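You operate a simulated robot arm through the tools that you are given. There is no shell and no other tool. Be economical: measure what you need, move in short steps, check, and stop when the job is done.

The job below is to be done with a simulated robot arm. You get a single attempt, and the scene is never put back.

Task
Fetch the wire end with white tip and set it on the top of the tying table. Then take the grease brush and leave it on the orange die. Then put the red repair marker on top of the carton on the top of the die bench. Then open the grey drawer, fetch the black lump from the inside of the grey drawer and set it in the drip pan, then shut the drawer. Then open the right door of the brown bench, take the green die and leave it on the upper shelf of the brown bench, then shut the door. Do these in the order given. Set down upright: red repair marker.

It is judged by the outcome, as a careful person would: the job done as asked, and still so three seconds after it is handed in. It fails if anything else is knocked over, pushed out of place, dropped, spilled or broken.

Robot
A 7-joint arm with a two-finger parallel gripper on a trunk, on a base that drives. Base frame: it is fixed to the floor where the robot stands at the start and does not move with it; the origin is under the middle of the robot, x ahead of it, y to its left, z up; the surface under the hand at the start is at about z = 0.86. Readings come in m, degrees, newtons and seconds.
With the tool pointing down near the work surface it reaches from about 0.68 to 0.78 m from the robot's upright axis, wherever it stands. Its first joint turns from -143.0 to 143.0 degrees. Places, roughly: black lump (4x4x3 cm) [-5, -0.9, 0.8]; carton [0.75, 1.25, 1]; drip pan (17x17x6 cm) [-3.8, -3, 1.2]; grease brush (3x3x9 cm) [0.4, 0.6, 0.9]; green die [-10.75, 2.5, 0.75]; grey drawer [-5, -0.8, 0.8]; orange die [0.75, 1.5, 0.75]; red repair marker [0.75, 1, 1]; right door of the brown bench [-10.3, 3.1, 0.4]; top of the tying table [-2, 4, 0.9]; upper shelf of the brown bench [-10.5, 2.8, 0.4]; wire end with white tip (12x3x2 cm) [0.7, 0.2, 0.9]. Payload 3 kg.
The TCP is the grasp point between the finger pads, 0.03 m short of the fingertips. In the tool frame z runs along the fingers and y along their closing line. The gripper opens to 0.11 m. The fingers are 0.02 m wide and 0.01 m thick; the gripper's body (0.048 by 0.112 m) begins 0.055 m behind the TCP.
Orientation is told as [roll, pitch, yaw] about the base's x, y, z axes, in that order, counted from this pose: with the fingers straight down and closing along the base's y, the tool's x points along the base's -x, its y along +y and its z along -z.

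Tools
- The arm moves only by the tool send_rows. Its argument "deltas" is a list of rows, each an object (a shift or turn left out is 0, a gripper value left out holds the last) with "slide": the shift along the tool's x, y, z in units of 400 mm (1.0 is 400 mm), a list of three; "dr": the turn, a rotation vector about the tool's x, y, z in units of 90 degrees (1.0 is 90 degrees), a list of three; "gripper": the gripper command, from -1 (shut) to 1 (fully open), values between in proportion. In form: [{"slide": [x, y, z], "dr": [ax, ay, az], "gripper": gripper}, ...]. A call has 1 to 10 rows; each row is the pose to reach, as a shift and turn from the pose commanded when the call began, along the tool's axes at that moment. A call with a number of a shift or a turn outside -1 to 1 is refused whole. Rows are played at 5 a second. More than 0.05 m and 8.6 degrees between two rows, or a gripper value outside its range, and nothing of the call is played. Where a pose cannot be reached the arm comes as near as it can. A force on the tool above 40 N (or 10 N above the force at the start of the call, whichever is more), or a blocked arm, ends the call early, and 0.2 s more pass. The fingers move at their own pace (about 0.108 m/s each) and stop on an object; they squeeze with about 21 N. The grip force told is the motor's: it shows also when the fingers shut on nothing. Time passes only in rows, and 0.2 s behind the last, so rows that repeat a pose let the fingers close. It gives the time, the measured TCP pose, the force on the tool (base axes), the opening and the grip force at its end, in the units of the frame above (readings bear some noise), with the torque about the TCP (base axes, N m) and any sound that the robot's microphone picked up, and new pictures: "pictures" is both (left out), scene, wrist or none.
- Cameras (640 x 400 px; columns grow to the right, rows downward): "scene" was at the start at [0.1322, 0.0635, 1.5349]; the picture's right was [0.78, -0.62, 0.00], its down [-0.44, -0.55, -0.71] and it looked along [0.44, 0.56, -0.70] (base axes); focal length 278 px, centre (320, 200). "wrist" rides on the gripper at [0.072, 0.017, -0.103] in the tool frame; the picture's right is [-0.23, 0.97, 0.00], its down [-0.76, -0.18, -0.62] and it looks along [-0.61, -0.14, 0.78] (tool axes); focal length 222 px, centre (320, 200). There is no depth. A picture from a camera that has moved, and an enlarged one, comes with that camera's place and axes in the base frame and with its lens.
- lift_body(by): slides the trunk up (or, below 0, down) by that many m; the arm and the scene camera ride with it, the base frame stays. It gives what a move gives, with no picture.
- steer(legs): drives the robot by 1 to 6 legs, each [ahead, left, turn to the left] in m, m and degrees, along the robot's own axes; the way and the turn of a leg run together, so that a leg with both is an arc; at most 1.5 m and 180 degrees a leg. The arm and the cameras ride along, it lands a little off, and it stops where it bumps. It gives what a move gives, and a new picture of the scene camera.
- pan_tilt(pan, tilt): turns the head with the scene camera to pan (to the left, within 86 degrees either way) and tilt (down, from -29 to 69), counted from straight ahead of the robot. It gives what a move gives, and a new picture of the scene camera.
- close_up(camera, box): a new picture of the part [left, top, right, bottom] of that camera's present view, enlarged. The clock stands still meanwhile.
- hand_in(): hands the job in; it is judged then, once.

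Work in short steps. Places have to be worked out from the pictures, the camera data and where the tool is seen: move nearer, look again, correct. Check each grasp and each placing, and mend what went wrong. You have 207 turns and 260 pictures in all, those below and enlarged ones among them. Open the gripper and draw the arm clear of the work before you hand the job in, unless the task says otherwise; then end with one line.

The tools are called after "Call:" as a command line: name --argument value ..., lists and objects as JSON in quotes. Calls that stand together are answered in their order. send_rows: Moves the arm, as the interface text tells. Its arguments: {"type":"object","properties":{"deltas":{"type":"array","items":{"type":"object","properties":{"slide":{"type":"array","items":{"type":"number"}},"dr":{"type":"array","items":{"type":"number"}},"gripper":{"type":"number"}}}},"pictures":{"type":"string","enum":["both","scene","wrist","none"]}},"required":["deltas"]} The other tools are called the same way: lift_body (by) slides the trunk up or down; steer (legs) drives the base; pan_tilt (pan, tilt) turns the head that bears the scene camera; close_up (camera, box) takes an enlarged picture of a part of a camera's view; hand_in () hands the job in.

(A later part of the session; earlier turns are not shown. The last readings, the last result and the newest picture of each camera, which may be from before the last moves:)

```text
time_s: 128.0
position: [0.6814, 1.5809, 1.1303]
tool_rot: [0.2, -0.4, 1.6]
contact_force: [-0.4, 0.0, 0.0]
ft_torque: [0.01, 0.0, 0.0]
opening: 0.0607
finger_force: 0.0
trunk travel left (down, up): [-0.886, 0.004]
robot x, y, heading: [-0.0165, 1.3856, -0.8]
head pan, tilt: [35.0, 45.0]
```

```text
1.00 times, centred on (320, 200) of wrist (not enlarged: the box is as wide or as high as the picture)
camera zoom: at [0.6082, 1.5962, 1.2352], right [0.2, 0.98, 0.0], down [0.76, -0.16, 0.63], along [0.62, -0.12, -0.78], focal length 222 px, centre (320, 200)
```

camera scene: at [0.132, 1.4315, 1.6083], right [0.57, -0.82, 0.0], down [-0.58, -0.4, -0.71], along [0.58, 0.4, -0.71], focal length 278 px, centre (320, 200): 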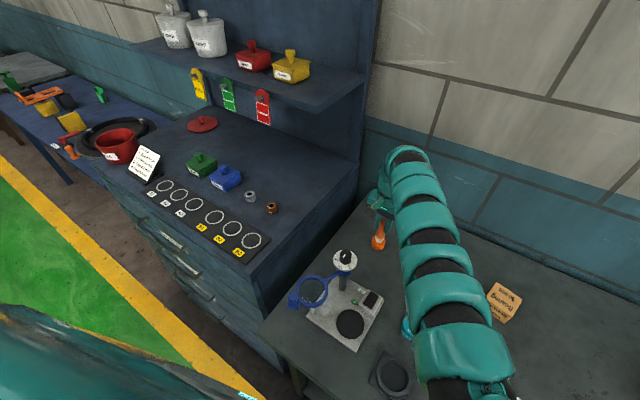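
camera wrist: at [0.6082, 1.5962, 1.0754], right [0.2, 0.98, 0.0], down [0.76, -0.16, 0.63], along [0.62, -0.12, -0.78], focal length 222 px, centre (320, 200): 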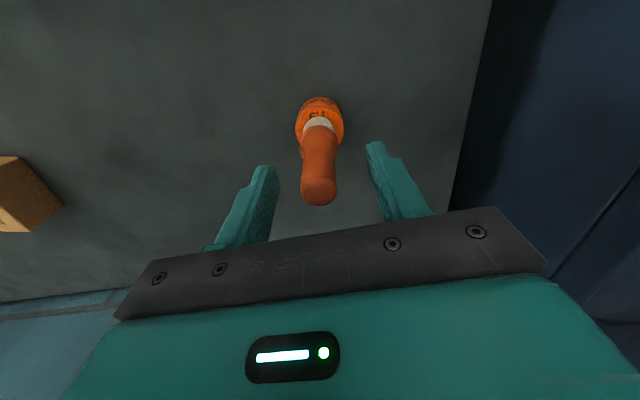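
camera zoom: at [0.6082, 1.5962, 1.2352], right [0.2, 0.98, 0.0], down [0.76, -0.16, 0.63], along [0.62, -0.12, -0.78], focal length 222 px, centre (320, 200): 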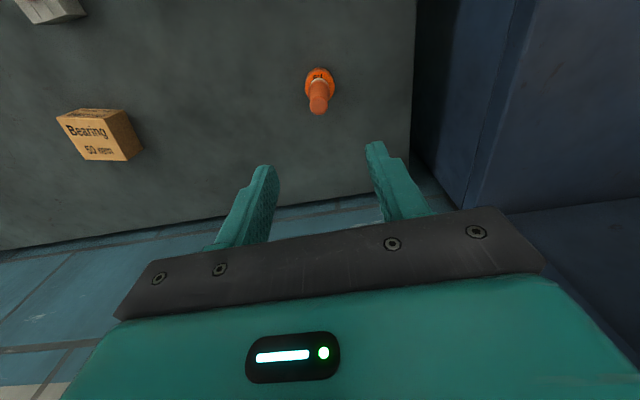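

Brush stands on the die. Next the marker: slide right 0.6 m and look.

Call:
steer --legs '[[0, -0.58, 0.8]]'

Call:
close_up --camera "wrist" --box '[0, 0, 640, 400]'

```text
time_s: 131.4
position: [0.6746, 0.99, 1.1305]
tool_rot: [0.1, -0.4, 1.6]
contact_force: [0.1, 0.3, 0.1]
ft_torque: [0.03, -0.02, -0.03]
opening: 0.0607
finger_force: 0.1
trunk travel left (down, up): [-0.886, 0.004]
robot x, y, heading: [-0.0232, 0.7978, -0.7]
head pan, tilt: [35.0, 45.0]
camera scene: at [0.1275, 0.8409, 1.7711], right [0.56, -0.83, 0.0], down [-0.58, -0.4, -0.71], along [0.58, 0.4, -0.71], focal length 278 px, centre (320, 200)
```

scene: 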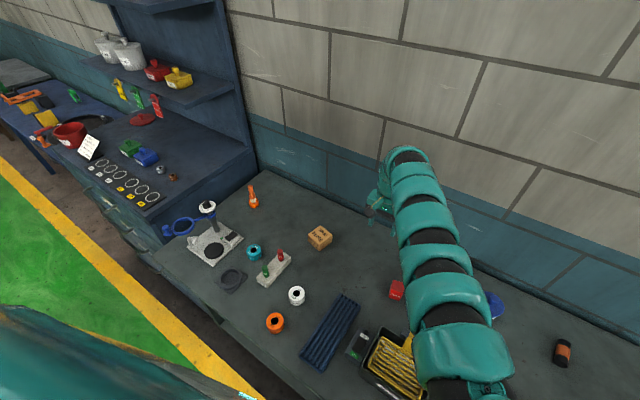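

```text
1.00 times, centred on (320, 200) of wrist (not enlarged: the box is as wide or as high as the picture)
camera zoom: at [0.6017, 1.0051, 1.2355], right [0.2, 0.98, 0.0], down [0.76, -0.16, 0.63], along [0.62, -0.12, -0.78], focal length 222 px, centre (320, 200)
```

zoom: 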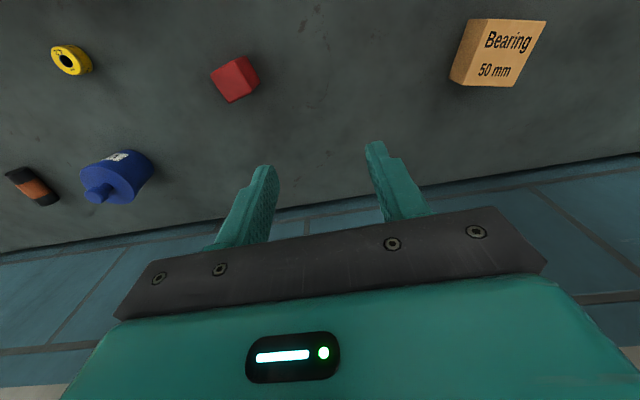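

Enlarge the red marker and carton.

Call:
close_up --camera "wrist" --box '[180, 30, 300, 120]'

Call:
close_up --camera "scene" --box '[280, 210, 440, 310]'

Call:
close_up --camera "wrist" --box '[430, 0, 570, 100]'

```text
4.44 times, centred on (240, 75) of wrist
camera zoom: at [0.6017, 1.0051, 1.2355], right [0.2, 0.98, 0.0], down [0.76, -0.16, 0.63], along [0.62, -0.12, -0.78], focal length 987 px, centre (676, 756)
```

zoom: 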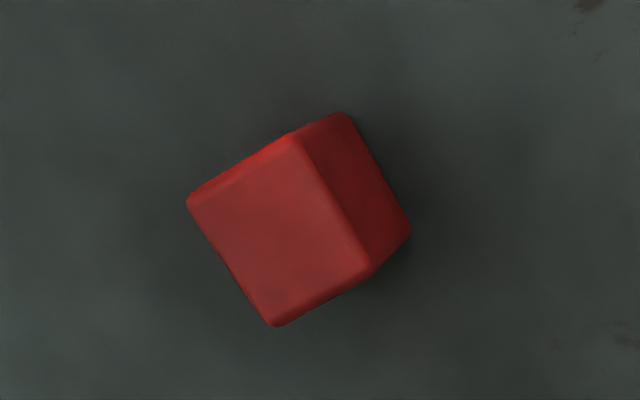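

```text
4.00 times, centred on (360, 260) of scene
camera zoom: at [0.1275, 0.8409, 1.7711], right [0.56, -0.83, 0.0], down [-0.58, -0.4, -0.71], along [0.58, 0.4, -0.71], focal length 1111 px, centre (160, -40)
```

zoom: 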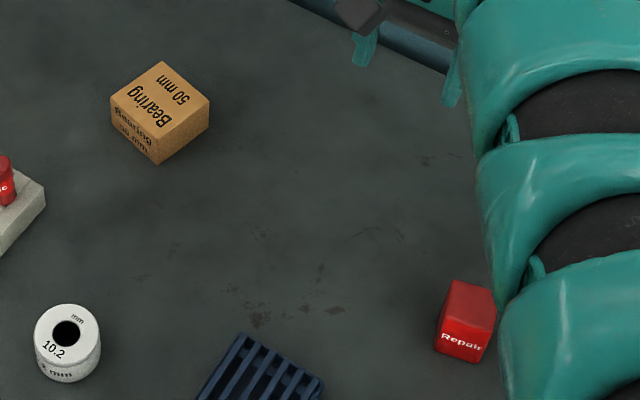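

```text
4.00 times, centred on (500, 50) of wrist
camera zoom: at [0.6017, 1.0051, 1.2355], right [0.2, 0.98, 0.0], down [0.76, -0.16, 0.63], along [0.62, -0.12, -0.78], focal length 888 px, centre (-400, 800)
```

zoom: 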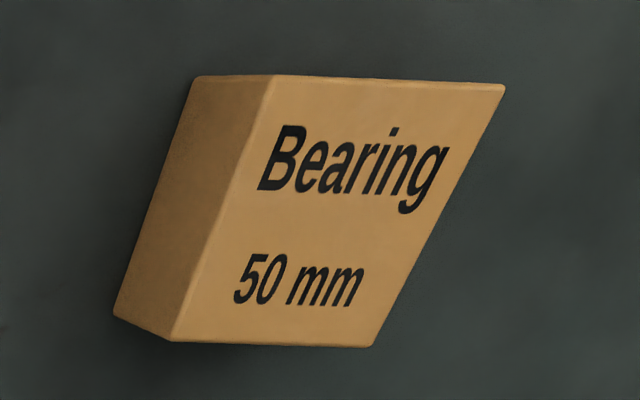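

The marker block's top is at ≈(0.641,0.882,0.917), 3.7 cm square, turned ≈14°. With the present stance the forearm would pass over the tank's yellow knob (z≈1.07), so I'll stand at (0.01,1.23) with heading ≈−45° instead.

Call:
steer --legs '[[0.03, 0.433, 0], [0, 0, -44.3]]'

Call:
close_up --camera "wrist" --box '[0, 0, 640, 400]'

```text
time_s: 136.0
position: [0.6465, 0.8805, 1.1307]
tool_rot: [0.1, -0.4, -42.8]
contact_force: [0.5, 0.0, 0.5]
ft_torque: [0.02, -0.01, -0.01]
opening: 0.0605
finger_force: 0.0
trunk travel left (down, up): [-0.886, 0.004]
robot x, y, heading: [0.0155, 1.2317, -45.2]
head pan, tilt: [35.0, 45.0]
camera scene: at [0.1522, 1.1593, 1.7711], right [-0.17, -0.98, 0.0], down [-0.7, 0.12, -0.71], along [0.7, -0.12, -0.71], focal length 278 px, centre (320, 200)
```

scene: 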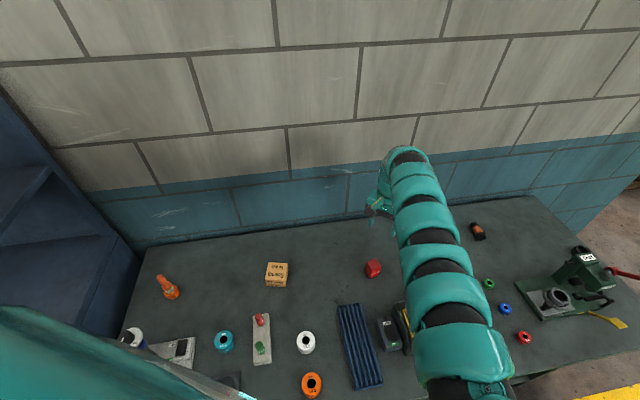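

```text
1.00 times, centred on (320, 200) of wrist (not enlarged: the box is as wide or as high as the picture)
camera zoom: at [0.6042, 0.9442, 1.2354], right [0.83, 0.56, 0.0], down [0.43, -0.65, 0.63], along [0.35, -0.52, -0.78], focal length 222 px, centre (320, 200)
```

zoom: 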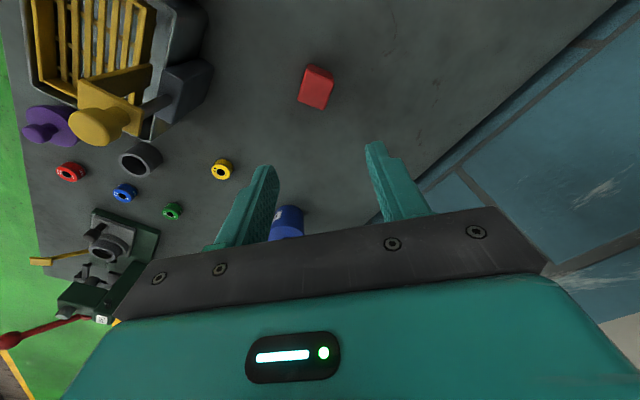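

The hand is right above the marker, but the forearm would come low over the knob if I lower the trunk. With the trunk kept high and the arm reaching down, the forearm slopes down from above; I test how far the arm itself can go down.

Call:
send_rows --deltas '[{"slide": [0, 0, 0.05], "gripper": 0.5}, {"slide": [0, 0, 0.1], "gripper": 0.5}, {"slide": [0, 0, 0.15], "gripper": 0.5}, {"slide": [0, 0, 0.2], "gripper": 0.5}]' --pictures "both"

```text
time_s: 137.0
position: [0.6381, 0.8861, 1.07]
tool_rot: [0.1, -0.4, -42.8]
contact_force: [-0.9, -0.4, 0.5]
ft_torque: [-0.03, -0.02, -0.01]
opening: 0.0824
finger_force: 0.1
out of reach, approached as far as the arm can: row 1, 2, 3, 4
trunk travel left (down, up): [-0.886, 0.004]
robot x, y, heading: [0.0139, 1.2267, -45.1]
head pan, tilt: [35.0, 45.0]
camera scene: at [0.1524, 1.1591, 1.7711], right [-0.17, -0.98, 0.0], down [-0.7, 0.12, -0.71], along [0.7, -0.12, -0.71], focal length 278 px, centre (320, 200)
camera wrist: at [0.5954, 0.9495, 1.176], right [0.83, 0.56, 0.0], down [0.43, -0.65, 0.63], along [0.35, -0.52, -0.78], focal length 222 px, centre (320, 200)
```

scene: 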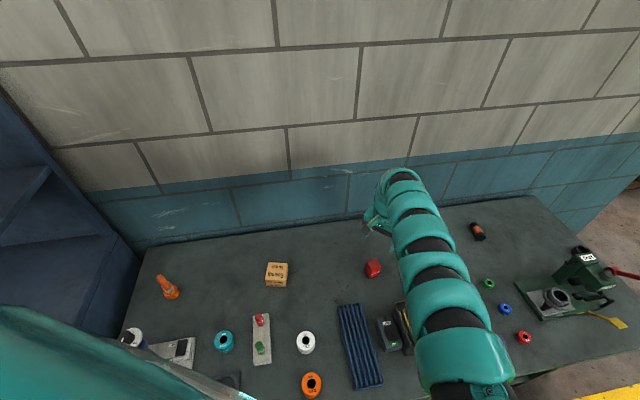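
wrist: 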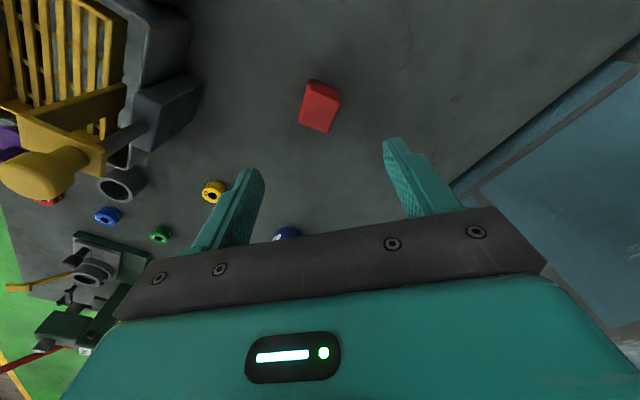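

The arm can go lower (z 1.07), with the forearm sloping more. Continue down another 5 cm, correcting the small drift.

Call:
send_rows --deltas '[{"slide": [0, 0, 0.05]}, {"slide": [0, 0, 0.1]}, {"slide": [0, 0, 0.15]}, {"slide": [0, 0, 0.2]}]' --pictures "none"

```text
time_s: 138.0
position: [0.6196, 0.8881, 1.0084]
tool_rot: [0.1, -0.3, -42.8]
contact_force: [0.3, -0.9, -0.2]
ft_torque: [0.03, -0.01, -0.03]
opening: 0.0825
finger_force: 0.0
out of reach, approached as far as the arm can: row 1, 2, 3, 4
trunk travel left (down, up): [-0.886, 0.004]
robot x, y, heading: [0.0164, 1.2315, -45.4]
head pan, tilt: [35.0, 45.0]
```

Rotate the hand by about −32° so the fingers close square on the block.

Call:
send_rows --deltas '[{"dr": [0, 0, 0.08]}, {"dr": [0, 0, 0.16]}, {"dr": [0, 0, 0.24]}, {"dr": [0, 0, 0.32]}, {"dr": [0, 0, 0.355]}]' --pictures "both"

```text
time_s: 139.2
position: [0.6202, 0.8886, 1.0066]
tool_rot: [0.2, -0.3, -74.8]
contact_force: [0.6, 1.1, 0.5]
ft_torque: [-0.01, 0.01, 0.0]
opening: 0.0827
finger_force: 0.0
trunk travel left (down, up): [-0.886, 0.004]
robot x, y, heading: [0.0176, 1.2301, -45.1]
head pan, tilt: [35.0, 45.0]
camera scene: at [0.1523, 1.1595, 1.7711], right [-0.17, -0.98, 0.0], down [-0.7, 0.12, -0.71], along [0.7, -0.12, -0.71], focal length 278 px, centre (320, 200)
camera wrist: at [0.6161, 0.964, 1.1126], right [1.0, 0.04, 0.01], down [0.02, -0.78, 0.63], along [0.03, -0.63, -0.78], focal length 222 px, centre (320, 200)
```

scene: 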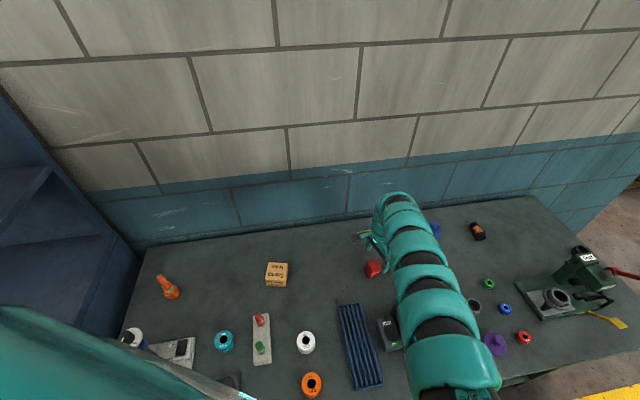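
wrist: 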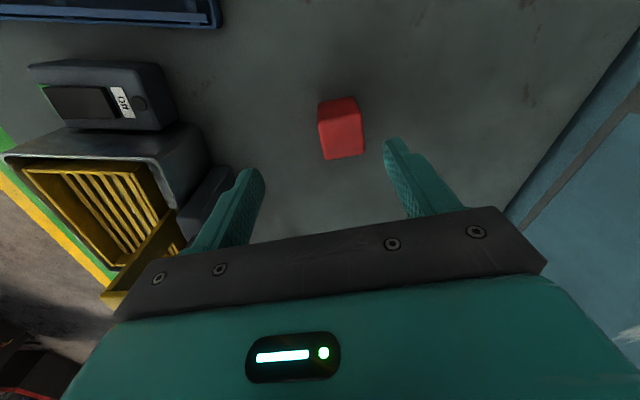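

The block centre is ≈(0.642,0.885); I shift the base by (0.022,−0.003).

Call:
steer --legs '[[0.0174, 0.0132, 0]]'

Call:
close_up --camera "wrist" --box '[200, 60, 460, 240]'

```text
time_s: 140.2
position: [0.6355, 0.8861, 1.0075]
tool_rot: [0.2, -0.1, -74.7]
contact_force: [0.0, -0.4, 0.6]
ft_torque: [0.03, -0.01, 0.02]
opening: 0.0825
finger_force: 0.0
trunk travel left (down, up): [-0.886, 0.004]
robot x, y, heading: [0.0318, 1.2224, -45.0]
head pan, tilt: [35.0, 45.0]
stopped in leg 1: the robot was blocked; the commanded pose is now the measured one
camera scene: at [0.1686, 1.1567, 1.7711], right [-0.17, -0.98, 0.0], down [-0.7, 0.12, -0.71], along [0.7, -0.12, -0.71], focal length 278 px, centre (320, 200)
```

scene: 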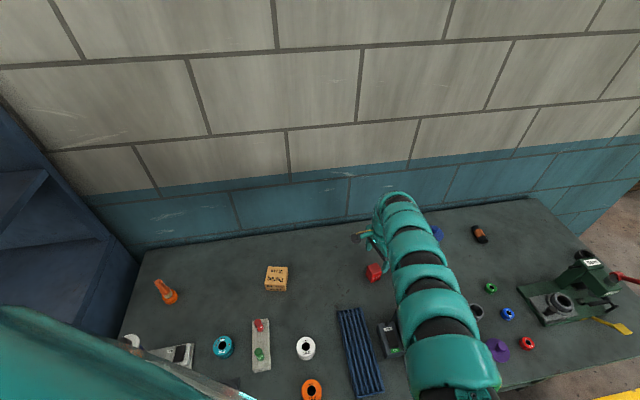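

```text
2.22 times, centred on (330, 150) of wrist
camera zoom: at [0.6324, 0.9622, 1.1124], right [1.0, 0.04, 0.0], down [0.03, -0.78, 0.63], along [0.03, -0.62, -0.78], focal length 494 px, centre (298, 311)
```

zoom: 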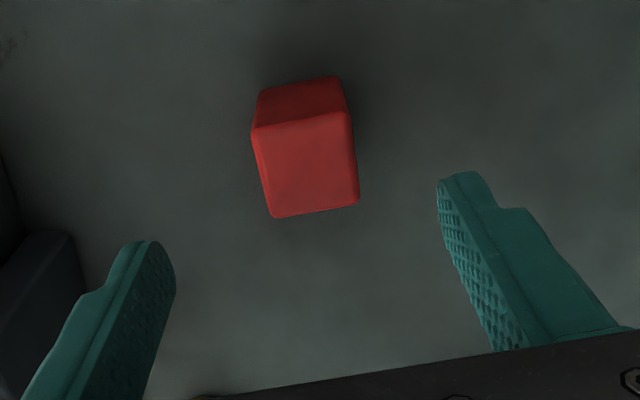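

Bench blocked the last bit, but the TCP is within 4 mm of the block's centre. The forearm is now ~0.25 m above the TCP, clear of the knob. Lower the trunk 0.09 m.

Call:
lift_body --by -0.05

Call:
lift_body --by -0.044

Call:
close_up --camera "wrist" --box '[120, 60, 500, 300]'

```text
time_s: 141.1
position: [0.6351, 0.8873, 0.959]
tool_rot: [0.2, -0.4, -74.8]
contact_force: [-0.4, 0.3, -0.5]
ft_torque: [-0.04, 0.03, -0.02]
opening: 0.0825
finger_force: 0.0
trunk travel left (down, up): [-0.836, 0.054]
robot x, y, heading: [0.0296, 1.2297, -45.0]
head pan, tilt: [35.0, 45.0]
```

```text
time_s: 142.0
position: [0.6359, 0.8854, 0.9144]
tool_rot: [0.2, -0.2, -74.7]
contact_force: [-0.2, -0.2, 0.5]
ft_torque: [0.01, -0.02, -0.01]
opening: 0.0824
finger_force: 0.1
trunk travel left (down, up): [-0.792, 0.098]
robot x, y, heading: [0.0334, 1.2272, -45.2]
head pan, tilt: [35.0, 45.0]
```

```text
1.67 times, centred on (310, 180) of wrist
camera zoom: at [0.6325, 0.962, 1.0186], right [1.0, 0.04, 0.0], down [0.03, -0.78, 0.63], along [0.03, -0.63, -0.78], focal length 370 px, centre (337, 233)
```

zoom: 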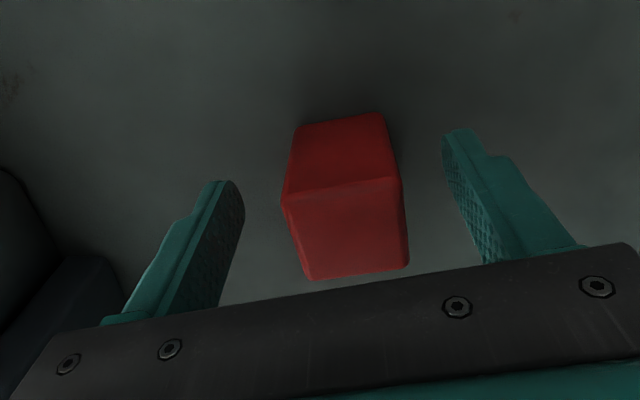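

Block is between the fingers. Close.

Call:
send_rows --deltas '[{"gripper": 0.0}, {"gripper": -1}, {"gripper": -1}, {"gripper": -1}]' --pictures "wrist"

```text
time_s: 143.0
position: [0.6358, 0.8866, 0.9129]
tool_rot: [0.3, -0.3, -74.7]
contact_force: [-0.6, -0.7, 1.1]
ft_torque: [0.0, 0.04, 0.02]
opening: 0.0396
finger_force: 21.3
trunk travel left (down, up): [-0.792, 0.098]
robot x, y, heading: [0.0319, 1.2296, -44.9]
head pan, tilt: [35.0, 45.0]
camera wrist: at [0.6325, 0.9619, 1.0186], right [1.0, 0.04, 0.0], down [0.03, -0.78, 0.63], along [0.03, -0.63, -0.78], focal length 222 px, centre (320, 200)
```

wrist: 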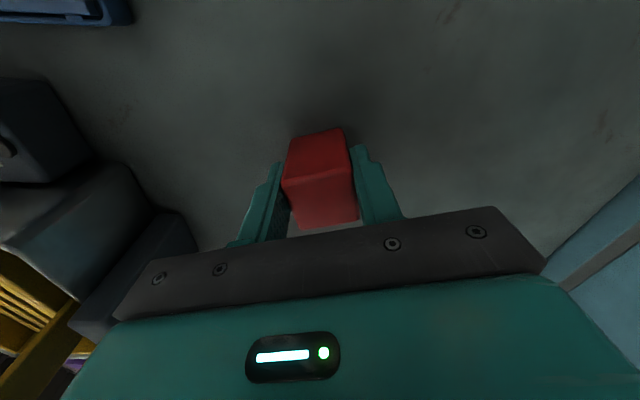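

Held (39.6 mm). Lift with trunk and arm.

Call:
lift_body --by 0.095

Call:
send_rows --deltas '[{"slide": [0, 0, -0.06]}, {"slide": [0, 0, -0.12]}, {"slide": [0, 0, -0.18]}, {"slide": [0, 0, -0.24]}, {"slide": [0, 0, -0.3]}]' --pictures "wrist"

```text
time_s: 144.3
position: [0.6355, 0.8861, 1.0091]
tool_rot: [0.2, -0.2, -74.7]
contact_force: [-0.1, -0.6, -1.7]
ft_torque: [-0.01, 0.01, -0.02]
opening: 0.0396
finger_force: 21.0
trunk travel left (down, up): [-0.887, 0.003]
robot x, y, heading: [0.0308, 1.231, -44.7]
head pan, tilt: [35.0, 45.0]
```

```text
time_s: 145.5
position: [0.6344, 0.8854, 1.1287]
tool_rot: [0.2, -0.3, -74.6]
contact_force: [0.5, -0.7, -0.5]
ft_torque: [0.02, 0.02, 0.03]
opening: 0.0397
finger_force: 21.0
trunk travel left (down, up): [-0.887, 0.003]
robot x, y, heading: [0.0287, 1.2272, -44.8]
head pan, tilt: [35.0, 45.0]
camera wrist: at [0.6314, 0.9624, 1.2332], right [1.0, 0.04, 0.0], down [0.03, -0.78, 0.63], along [0.03, -0.63, -0.78], focal length 222 px, centre (320, 200)
```

wrist: 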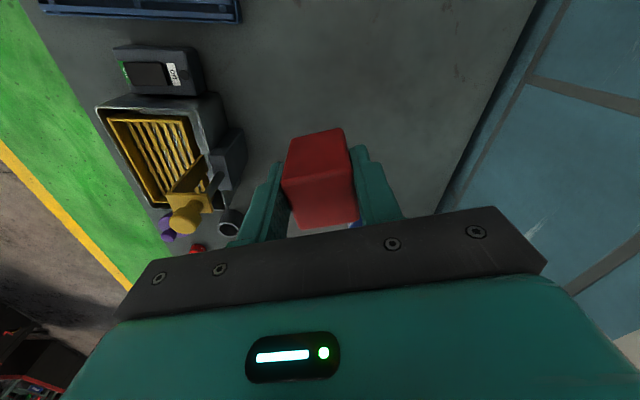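

Everything below is cleared (block bottom ≈1.076). Back off, go round, turn to heading 0 and approach the carton.

Call:
steer --legs '[[-0.2, 0, 0], [0.09, -0.4, 0], [0, 0, 44.8], [0.27, 0, 0]]'

Call:
close_up --camera "wrist" --box '[0, 0, 640, 400]'

```text
time_s: 152.8
position: [0.6175, 1.206, 1.1268]
tool_rot: [0.3, -0.2, -29.9]
contact_force: [0.8, -0.5, -0.5]
ft_torque: [-0.01, 0.03, 0.0]
opening: 0.0399
finger_force: 21.1
trunk travel left (down, up): [-0.887, 0.003]
robot x, y, heading: [-0.0527, 1.0183, -0.2]
head pan, tilt: [35.0, 45.0]
camera scene: at [0.0971, 1.0675, 1.772], right [0.57, -0.82, 0.0], down [-0.58, -0.4, -0.71], along [0.58, 0.4, -0.71], focal length 278 px, centre (320, 200)
```

scene: 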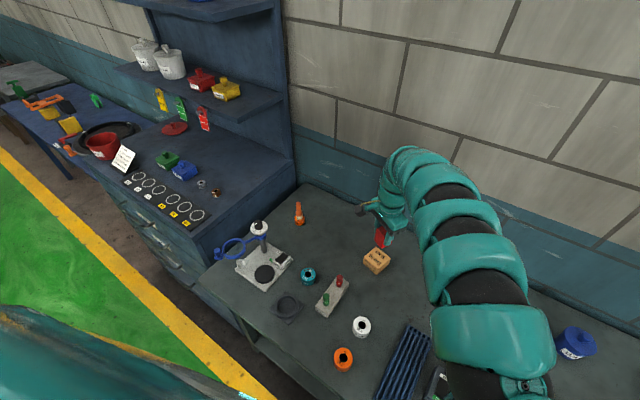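

```text
1.00 times, centred on (320, 200) of wrist (not enlarged: the box is as wide or as high as the picture)
camera zoom: at [0.5629, 1.2573, 1.2321], right [0.68, 0.73, 0.0], down [0.57, -0.53, 0.63], along [0.46, -0.42, -0.78], focal length 222 px, centre (320, 200)
```

zoom: 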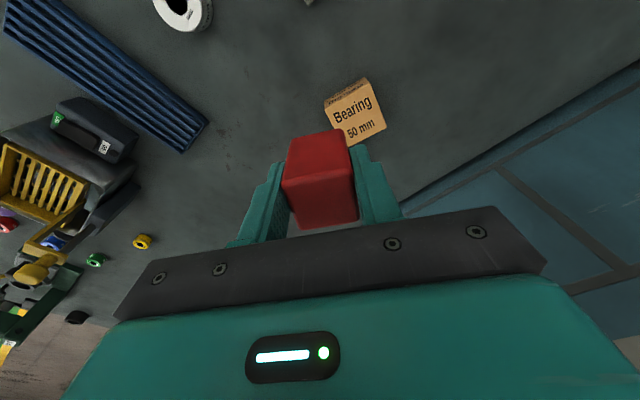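

The carton's top centre is ≈(0.68,1.222,0.913). Drive (0.06,0.016).

Call:
steer --legs '[[0.06, 0.016, 0]]'

Call:
close_up --camera "wrist" --box '[220, 0, 480, 180]'

```text
time_s: 153.8
position: [0.6785, 1.2225, 1.1262]
tool_rot: [0.1, -0.1, -29.9]
contact_force: [0.4, -0.3, -1.1]
ft_torque: [0.07, 0.02, 0.01]
opening: 0.0397
finger_force: 20.8
trunk travel left (down, up): [-0.887, 0.003]
robot x, y, heading: [0.0016, 1.0347, -0.1]
head pan, tilt: [35.0, 45.0]
camera scene: at [0.1584, 1.0839, 1.7718], right [0.57, -0.82, 0.0], down [-0.58, -0.4, -0.71], along [0.58, 0.4, -0.71], focal length 278 px, centre (320, 200)
```

scene: 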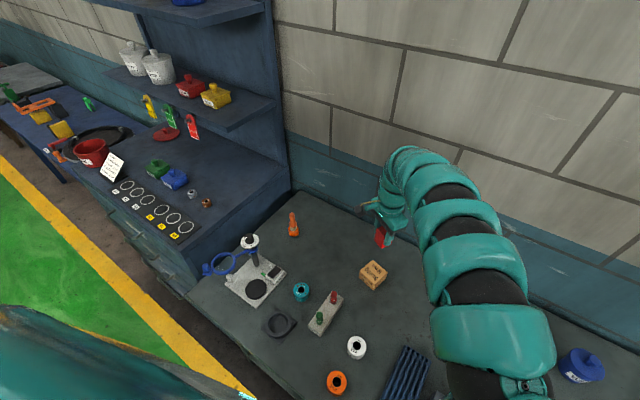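

```text
2.22 times, centred on (350, 90) of wrist
camera zoom: at [0.6236, 1.2736, 1.2313], right [0.68, 0.73, 0.0], down [0.57, -0.53, 0.62], along [0.46, -0.42, -0.78], focal length 494 px, centre (253, 444)
```

zoom: 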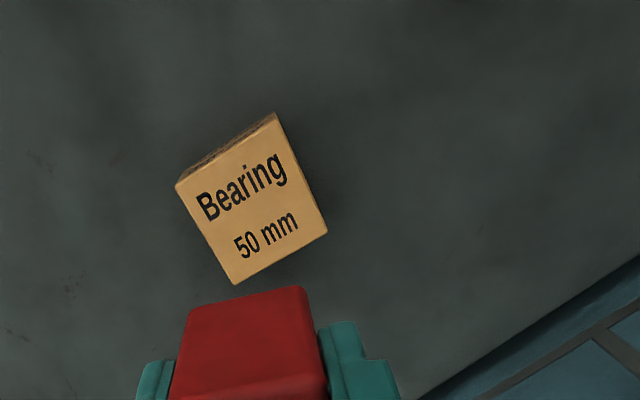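

Aligned within 4 mm. Lower: 0.145 m, then small steps.

Call:
lift_body --by -0.145

Call:
close_up --camera "wrist" --box '[220, 60, 440, 240]'

```text
time_s: 155.5
position: [0.6761, 1.2215, 0.9834]
tool_rot: [0.2, -0.2, -29.7]
contact_force: [0.4, -0.2, -0.8]
ft_torque: [0.01, 0.0, 0.01]
opening: 0.0396
finger_force: 20.9
trunk travel left (down, up): [-0.742, 0.148]
robot x, y, heading: [0.0079, 1.0359, -0.4]
head pan, tilt: [35.0, 45.0]
```

```text
2.22 times, centred on (330, 150) of wrist
camera zoom: at [0.6216, 1.2731, 1.0876], right [0.68, 0.73, 0.0], down [0.57, -0.53, 0.63], along [0.46, -0.42, -0.78], focal length 494 px, centre (298, 311)
```

zoom: 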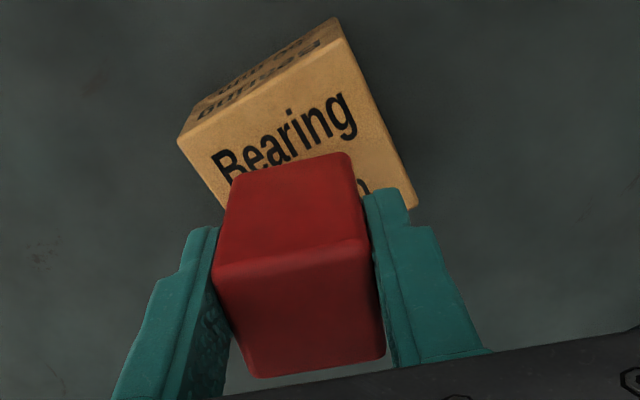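

Good. Lower in 5 mm steps till contact.

Call:
lift_body --by -0.012

Call:
lift_body --by -0.004

Call:
lift_body --by -0.003

```text
time_s: 156.1
position: [0.6764, 1.2224, 0.9698]
tool_rot: [0.2, -0.3, -29.9]
contact_force: [-0.3, -1.2, -0.9]
ft_torque: [0.01, -0.01, 0.01]
opening: 0.0393
finger_force: 21.1
trunk travel left (down, up): [-0.73, 0.16]
robot x, y, heading: [0.0099, 1.0364, -0.3]
head pan, tilt: [35.0, 45.0]
```

```text
time_s: 156.6
position: [0.6769, 1.2204, 0.9663]
tool_rot: [0.2, -0.2, -29.8]
contact_force: [0.3, 1.2, -0.2]
ft_torque: [-0.03, 0.01, -0.02]
opening: 0.0395
finger_force: 21.2
trunk travel left (down, up): [-0.726, 0.164]
robot x, y, heading: [0.0079, 1.036, -0.1]
head pan, tilt: [35.0, 45.0]
```

```text
time_s: 157.1
position: [0.6764, 1.2208, 0.9639]
tool_rot: [0.3, -0.1, -29.8]
contact_force: [0.0, 0.6, -0.8]
ft_torque: [0.03, -0.02, -0.01]
opening: 0.0396
finger_force: 20.8
trunk travel left (down, up): [-0.723, 0.167]
robot x, y, heading: [0.0103, 1.0379, -0.3]
head pan, tilt: [35.0, 45.0]
```

Call:
lift_body --by -0.003

Call:
lift_body --by -0.003

Call:
close_up --camera "wrist" --box '[220, 60, 440, 240]'

```text
time_s: 157.6
position: [0.6768, 1.2212, 0.96]
tool_rot: [0.2, -0.1, -29.9]
contact_force: [0.8, 0.3, 0.4]
ft_torque: [0.0, 0.0, 0.02]
opening: 0.0394
finger_force: 21.0
trunk travel left (down, up): [-0.72, 0.17]
robot x, y, heading: [0.0044, 1.0363, 0.0]
head pan, tilt: [35.0, 45.0]
```

```text
time_s: 158.2
position: [0.6763, 1.2227, 0.9589]
tool_rot: [0.2, -0.3, -29.8]
contact_force: [1.0, -0.7, 6.3]
ft_torque: [-0.16, 0.05, -0.01]
opening: 0.0395
finger_force: 21.4
trunk travel left (down, up): [-0.717, 0.173]
robot x, y, heading: [0.0105, 1.036, -0.1]
head pan, tilt: [35.0, 45.0]
```

```text
2.22 times, centred on (330, 150) of wrist
camera zoom: at [0.6214, 1.2731, 1.0635], right [0.68, 0.73, 0.01], down [0.57, -0.53, 0.63], along [0.46, -0.42, -0.78], focal length 494 px, centre (298, 311)
```

zoom: 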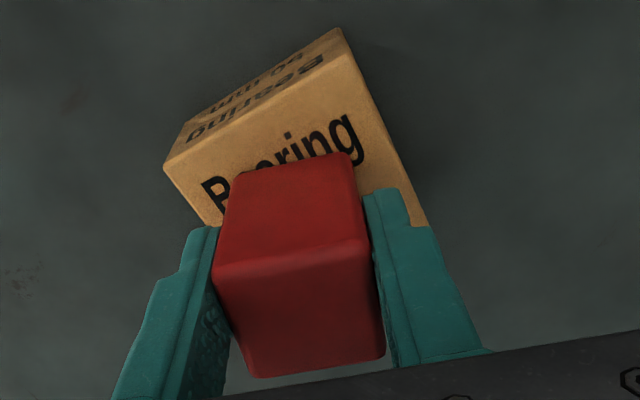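

Contact. Open slowly.

Call:
send_rows --deltas '[{"gripper": -0.2}, {"gripper": 0.0}, {"gripper": 0.4}, {"gripper": 0.4}]' --pictures "wrist"

```text
time_s: 159.2
position: [0.6764, 1.2199, 0.9575]
tool_rot: [0.2, -0.2, -29.8]
contact_force: [-0.1, 0.5, -0.4]
ft_torque: [0.02, 0.0, 0.0]
opening: 0.0771
finger_force: 0.0
trunk travel left (down, up): [-0.717, 0.173]
robot x, y, heading: [0.007, 1.0366, -0.1]
head pan, tilt: [35.0, 45.0]
camera wrist: at [0.6216, 1.2731, 1.0625], right [0.68, 0.73, 0.0], down [0.57, -0.53, 0.63], along [0.46, -0.42, -0.78], focal length 222 px, centre (320, 200)
```

wrist: 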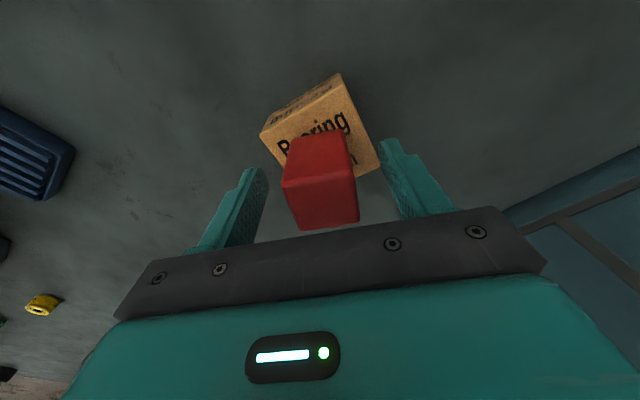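

Call:
lift_body --by 0.17

Call:
close_up --camera "scene" --box '[220, 180, 460, 340]'

Call:
close_up --camera "wrist" --box '[180, 0, 500, 200]'

```text
time_s: 161.1
position: [0.6763, 1.2212, 1.1268]
tool_rot: [0.2, -0.2, -29.7]
contact_force: [0.8, -0.5, 0.0]
ft_torque: [-0.02, 0.0, -0.03]
opening: 0.0771
finger_force: 0.0
trunk travel left (down, up): [-0.887, 0.003]
robot x, y, heading: [0.0073, 1.0378, -0.1]
head pan, tilt: [35.0, 45.0]
```

```text
2.50 times, centred on (340, 260) of scene
camera zoom: at [0.1555, 1.0831, 1.772], right [0.57, -0.82, 0.0], down [-0.58, -0.4, -0.71], along [0.58, 0.4, -0.71], focal length 694 px, centre (270, 50)
```

zoom: 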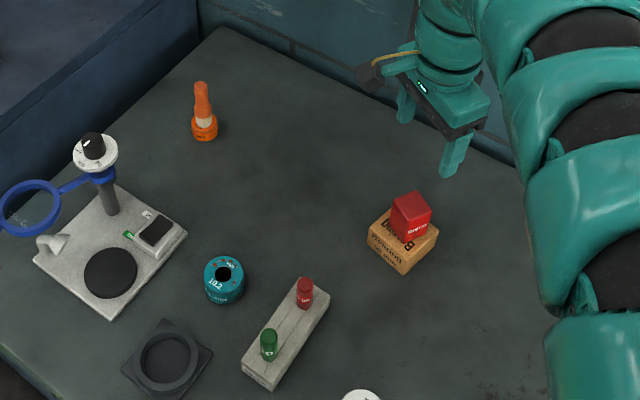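

```text
2.00 times, centred on (340, 100) of wrist
camera zoom: at [0.6217, 1.2731, 1.2324], right [0.68, 0.73, 0.0], down [0.57, -0.53, 0.63], along [0.46, -0.42, -0.78], focal length 444 px, centre (280, 400)
```

zoom: 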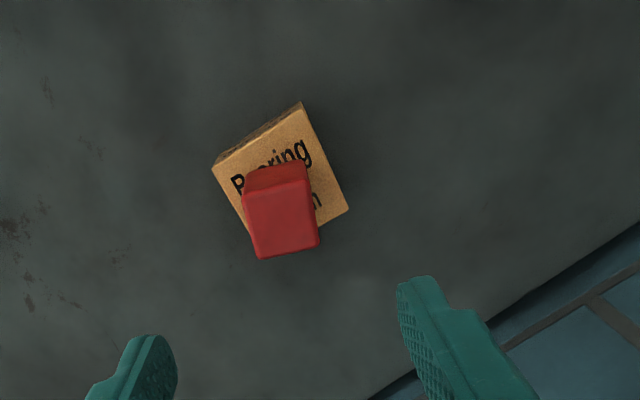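

Marker upright on the carton, brush on the die. Now I back off, tuck the arm, and look west for the grey drawer.

Call:
steer --legs '[[-0.6, 0, 0]]'

Call:
send_rows --deltas '[{"slide": [0.05, 0, -0.08], "dr": [0, 0, -0.06]}, {"slide": [0.1, 0, -0.16], "dr": [0, 0, -0.12]}, {"slide": [0.15, 0, -0.24], "dr": [0, 0, -0.18]}, {"slide": [0.2, 0, -0.3], "dr": [0, 0, -0.24]}, {"slide": [0.25, 0, -0.36], "dr": [0, 0, -0.3]}, {"slide": [0.3, 0, -0.4], "dr": [0, 0, -0.33]}]' --pictures "none"

Call:
steer --legs '[[0, 0, 180]]'

Call:
pan_tilt --pan 10 --tilt 12

```text
time_s: 164.5
position: [0.0695, 1.2243, 1.1275]
tool_rot: [0.2, -0.4, -29.7]
contact_force: [-0.9, 0.3, 0.3]
ft_torque: [0.05, -0.01, 0.01]
opening: 0.0769
finger_force: 0.0
trunk travel left (down, up): [-0.887, 0.003]
robot x, y, heading: [-0.6027, 1.0383, -0.1]
head pan, tilt: [35.0, 45.0]
camera scene: at [-0.4516, 1.0845, 1.7721], right [0.57, -0.82, 0.0], down [-0.58, -0.41, -0.71], along [0.58, 0.41, -0.71], focal length 278 px, centre (320, 200)
```

scene: 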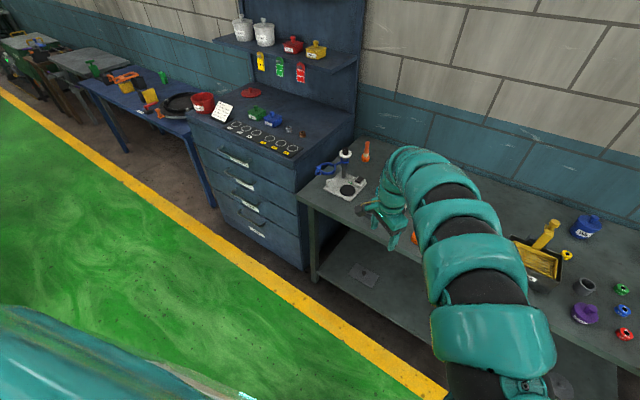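

```text
time_s: 165.9
position: [-0.0367, 1.2839, 1.2846]
tool_rot: [0.1, -0.3, 0.0]
contact_force: [0.8, -0.1, -0.3]
ft_torque: [0.04, 0.02, -0.01]
opening: 0.0769
finger_force: 0.1
trunk travel left (down, up): [-0.887, 0.003]
robot x, y, heading: [-0.602, 1.0354, 0.2]
head pan, tilt: [35.0, 45.0]
```

```text
time_s: 173.6
position: [-1.1687, 0.8054, 1.2847]
tool_rot: [0.1, -0.3, 178.7]
contact_force: [-0.5, 0.4, 0.0]
ft_torque: [0.03, 0.01, 0.04]
opening: 0.0771
finger_force: 0.0
trunk travel left (down, up): [-0.887, 0.003]
robot x, y, heading: [-0.5995, 1.0358, 179.0]
head pan, tilt: [35.0, 45.0]
camera scene: at [-0.7457, 0.9945, 1.7721], right [-0.56, 0.83, 0.0], down [0.59, 0.39, -0.71], along [-0.59, -0.39, -0.71], focal length 278 px, centre (320, 200)
```

scene: 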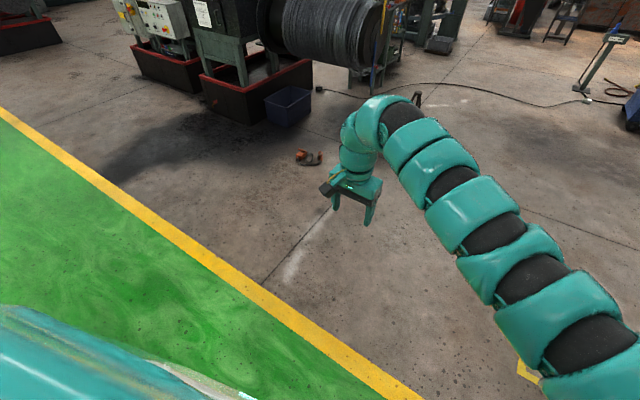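

```text
time_s: 174.6
position: [-1.1672, 0.8051, 1.2854]
tool_rot: [0.0, -0.3, 178.7]
contact_force: [0.0, -0.3, 0.2]
ft_torque: [0.02, 0.02, 0.01]
opening: 0.0771
finger_force: 0.0
trunk travel left (down, up): [-0.887, 0.003]
robot x, y, heading: [-0.5987, 1.0387, 178.9]
head pan, tilt: [10.0, 12.0]
camera scene: at [-0.7703, 1.0254, 1.8237], right [-0.15, 0.99, 0.0], down [0.21, 0.03, -0.98], along [-0.97, -0.15, -0.21], focal length 278 px, centre (320, 200)
```

scene: 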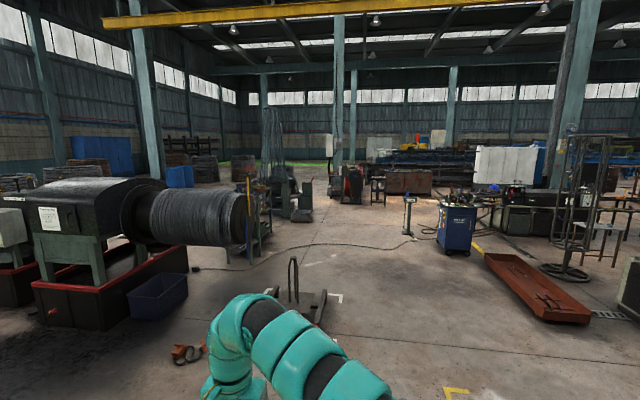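

The drawer should be behind the cable reel around (−5,−0.8). I drive west along y≈1.4 to (−3.4,1.4) and look again.

Call:
steer --legs '[[1.4, -0.4, 0], [1.4, 0, 0]]'

Call:
pan_tilt --pan 50 --tilt 20

```text
time_s: 188.3
position: [-3.9544, 1.2805, 1.2845]
tool_rot: [0.0, -0.3, 178.2]
contact_force: [-0.8, 0.2, -0.7]
ft_torque: [0.01, -0.02, -0.02]
opening: 0.0771
finger_force: 0.2
trunk travel left (down, up): [-0.887, 0.003]
robot x, y, heading: [-3.3827, 1.5085, 177.9]
head pan, tilt: [10.0, 12.0]
camera scene: at [-3.5536, 1.4964, 1.8238], right [-0.14, 0.99, 0.0], down [0.21, 0.03, -0.98], along [-0.97, -0.14, -0.21], focal length 278 px, centre (320, 200)
```

scene: 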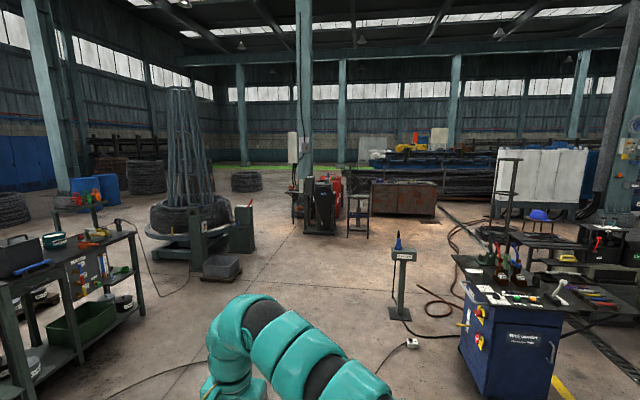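

```text
time_s: 189.4
position: [-3.9531, 1.2794, 1.2856]
tool_rot: [0.2, -0.3, 178.3]
contact_force: [0.4, 0.6, -0.8]
ft_torque: [0.02, -0.01, 0.02]
opening: 0.0769
finger_force: 0.1
trunk travel left (down, up): [-0.887, 0.003]
robot x, y, heading: [-3.382, 1.506, 178.3]
head pan, tilt: [50.0, 20.0]
camera scene: at [-3.5231, 1.4404, 1.8108], right [-0.75, 0.67, 0.0], down [0.23, 0.26, -0.94], along [-0.63, -0.7, -0.34], focal length 278 px, centre (320, 200)
```

scene: 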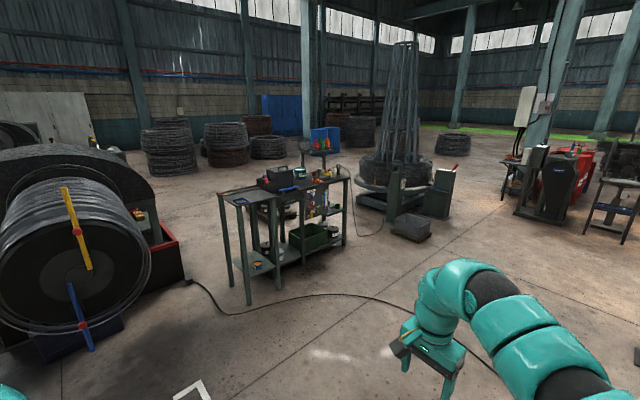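

The bench at (285,210) should hold the grey drawer; enlarge it.

Call:
close_up --camera "scene" --box '[190, 120, 370, 310]'

```text
2.11 times, centred on (280, 215) of scene
camera zoom: at [-3.5231, 1.4404, 1.8108], right [-0.75, 0.67, 0.0], down [0.23, 0.26, -0.94], along [-0.63, -0.7, -0.34], focal length 585 px, centre (404, 168)
```

zoom: 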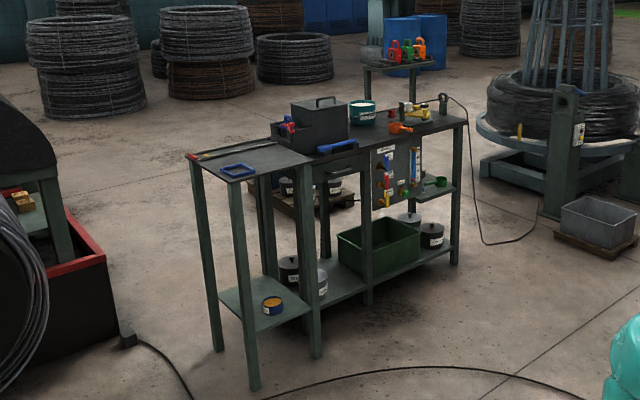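

The drawer (with handle) is in the bench's +y front, x≈−5, y≈−0.65. I go to (−5.2,1.1) and turn to face −y.

Call:
steer --legs '[[1.3, 0.3, 0], [0.5, 0.1, 0], [0, 0, 91.7]]'

Call:
pan_tilt --pan 15 --tilt 28

```text
time_s: 202.7
position: [-4.9675, 0.6025, 1.2844]
tool_rot: [0.1, -0.3, -90.0]
contact_force: [0.2, 0.4, -0.2]
ft_torque: [0.02, 0.0, 0.0]
opening: 0.0768
finger_force: 0.1
trunk travel left (down, up): [-0.887, 0.003]
robot x, y, heading: [-5.2169, 1.1676, -89.8]
head pan, tilt: [50.0, 20.0]
camera scene: at [-5.1412, 1.0255, 1.8108], right [-0.64, -0.77, 0.0], down [-0.26, 0.22, -0.94], along [0.72, -0.6, -0.34], focal length 278 px, centre (320, 200)
```

scene: 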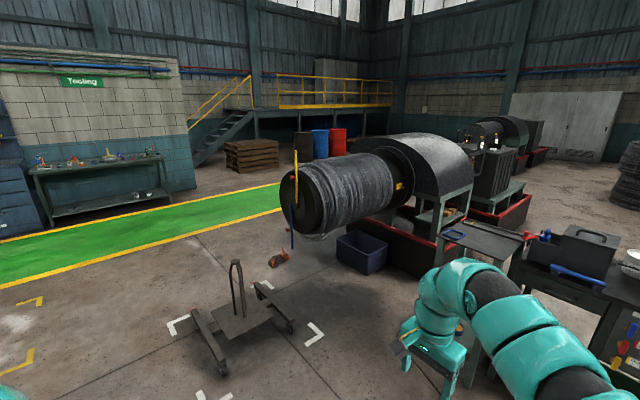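

```text
time_s: 203.7
position: [-4.9675, 0.6031, 1.284]
tool_rot: [0.1, -0.3, -89.9]
contact_force: [-0.1, -0.3, 0.1]
ft_torque: [-0.04, -0.01, -0.03]
opening: 0.0771
finger_force: 0.0
trunk travel left (down, up): [-0.887, 0.003]
robot x, y, heading: [-5.2156, 1.166, -90.1]
head pan, tilt: [15.0, 28.0]
camera scene: at [-5.1888, 0.9972, 1.7979], right [-0.97, -0.26, 0.0], down [-0.12, 0.45, -0.88], along [0.23, -0.85, -0.47], focal length 278 px, centre (320, 200)
```

scene: 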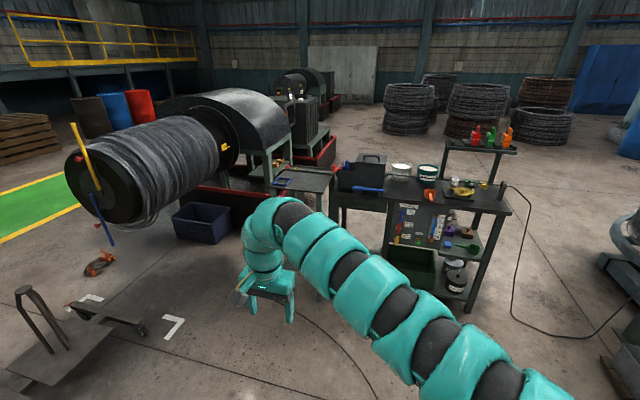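

Enlarge the drawer region.

Call:
close_up --camera "scene" --box '[260, 140, 520, 300]'

```text
2.46 times, centred on (390, 220) of scene
camera zoom: at [-5.1888, 0.9972, 1.7979], right [-0.97, -0.26, 0.0], down [-0.12, 0.45, -0.88], along [0.23, -0.85, -0.47], focal length 684 px, centre (148, 151)
```

zoom: 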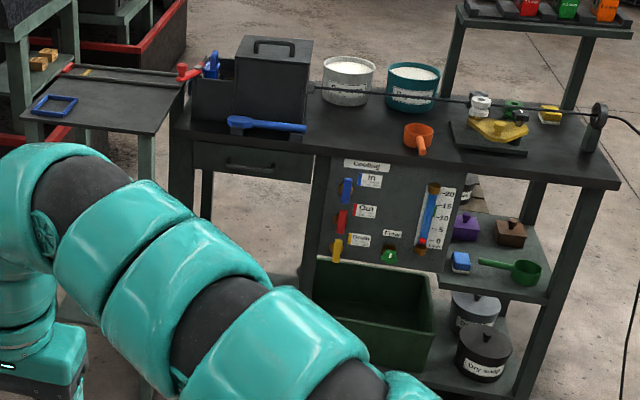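

The drawer spans x≈−5.21…−4.85, front at y≈−0.82, handle at z≈0.79, table top ≈0.86. I lower the trunk and come closer for a better look at the handle.

Call:
lift_body --by -0.4

Call:
steer --legs '[[0.7, 0.35, 0]]'

Call:
pan_tilt --pan -5 --tilt 28

```text
time_s: 207.5
position: [-4.9687, 0.6015, 0.8851]
tool_rot: [0.0, -0.4, -89.8]
contact_force: [0.2, -0.1, 0.0]
ft_torque: [-0.03, 0.01, 0.0]
opening: 0.0772
finger_force: 0.0
trunk travel left (down, up): [-0.487, 0.403]
robot x, y, heading: [-5.2153, 1.1652, -90.1]
head pan, tilt: [15.0, 28.0]
```

```text
time_s: 211.7
position: [-4.6125, -0.0934, 0.8845]
tool_rot: [0.2, -0.3, -89.7]
contact_force: [0.0, 0.0, 0.5]
ft_torque: [-0.01, -0.04, 0.0]
opening: 0.0769
finger_force: 0.0
trunk travel left (down, up): [-0.487, 0.403]
robot x, y, heading: [-4.8643, 0.4649, -89.6]
head pan, tilt: [15.0, 28.0]
camera scene: at [-4.8355, 0.2992, 1.3978], right [-0.96, -0.27, 0.0], down [-0.12, 0.45, -0.88], along [0.23, -0.85, -0.47], focal length 278 px, centre (320, 200)
```

scene: 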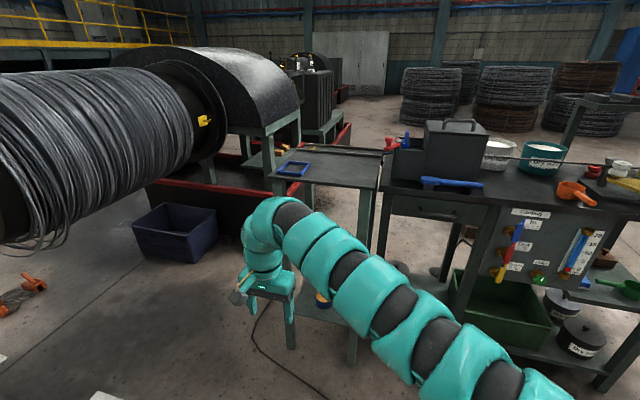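

```text
time_s: 212.6
position: [-4.6121, -0.0938, 0.8848]
tool_rot: [0.1, -0.3, -89.6]
contact_force: [-0.7, -0.4, 0.4]
ft_torque: [-0.05, 0.01, 0.07]
opening: 0.0771
finger_force: 0.0
trunk travel left (down, up): [-0.487, 0.403]
robot x, y, heading: [-4.8631, 0.4668, -89.5]
head pan, tilt: [-5.0, 28.0]
camera scene: at [-4.867, 0.2965, 1.3979], right [-1.0, 0.08, 0.0], down [0.04, 0.47, -0.88], along [-0.07, -0.88, -0.47], focal length 278 px, centre (320, 200)
```

scene: 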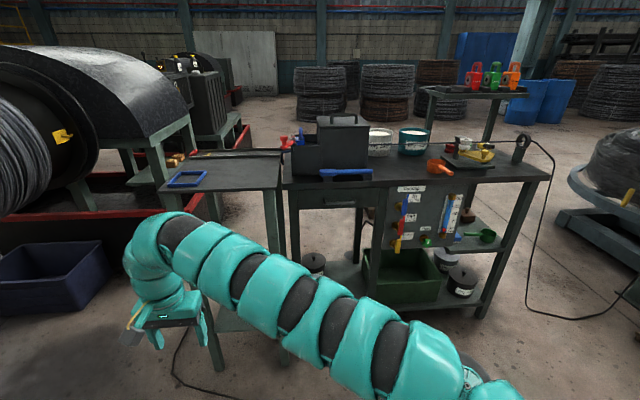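

Call:
close_up --camera "scene" --box '[270, 130, 400, 220]'

```text
4.44 times, centred on (335, 175) of scene
camera zoom: at [-4.867, 0.2965, 1.3979], right [-1.0, 0.08, 0.0], down [0.04, 0.47, -0.88], along [-0.07, -0.88, -0.47], focal length 1235 px, centre (253, 311)
```

zoom: 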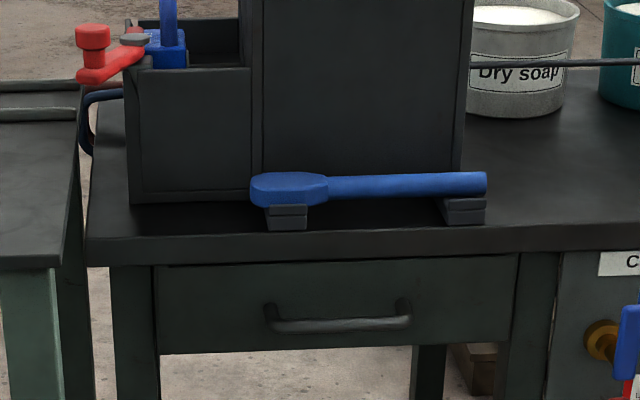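

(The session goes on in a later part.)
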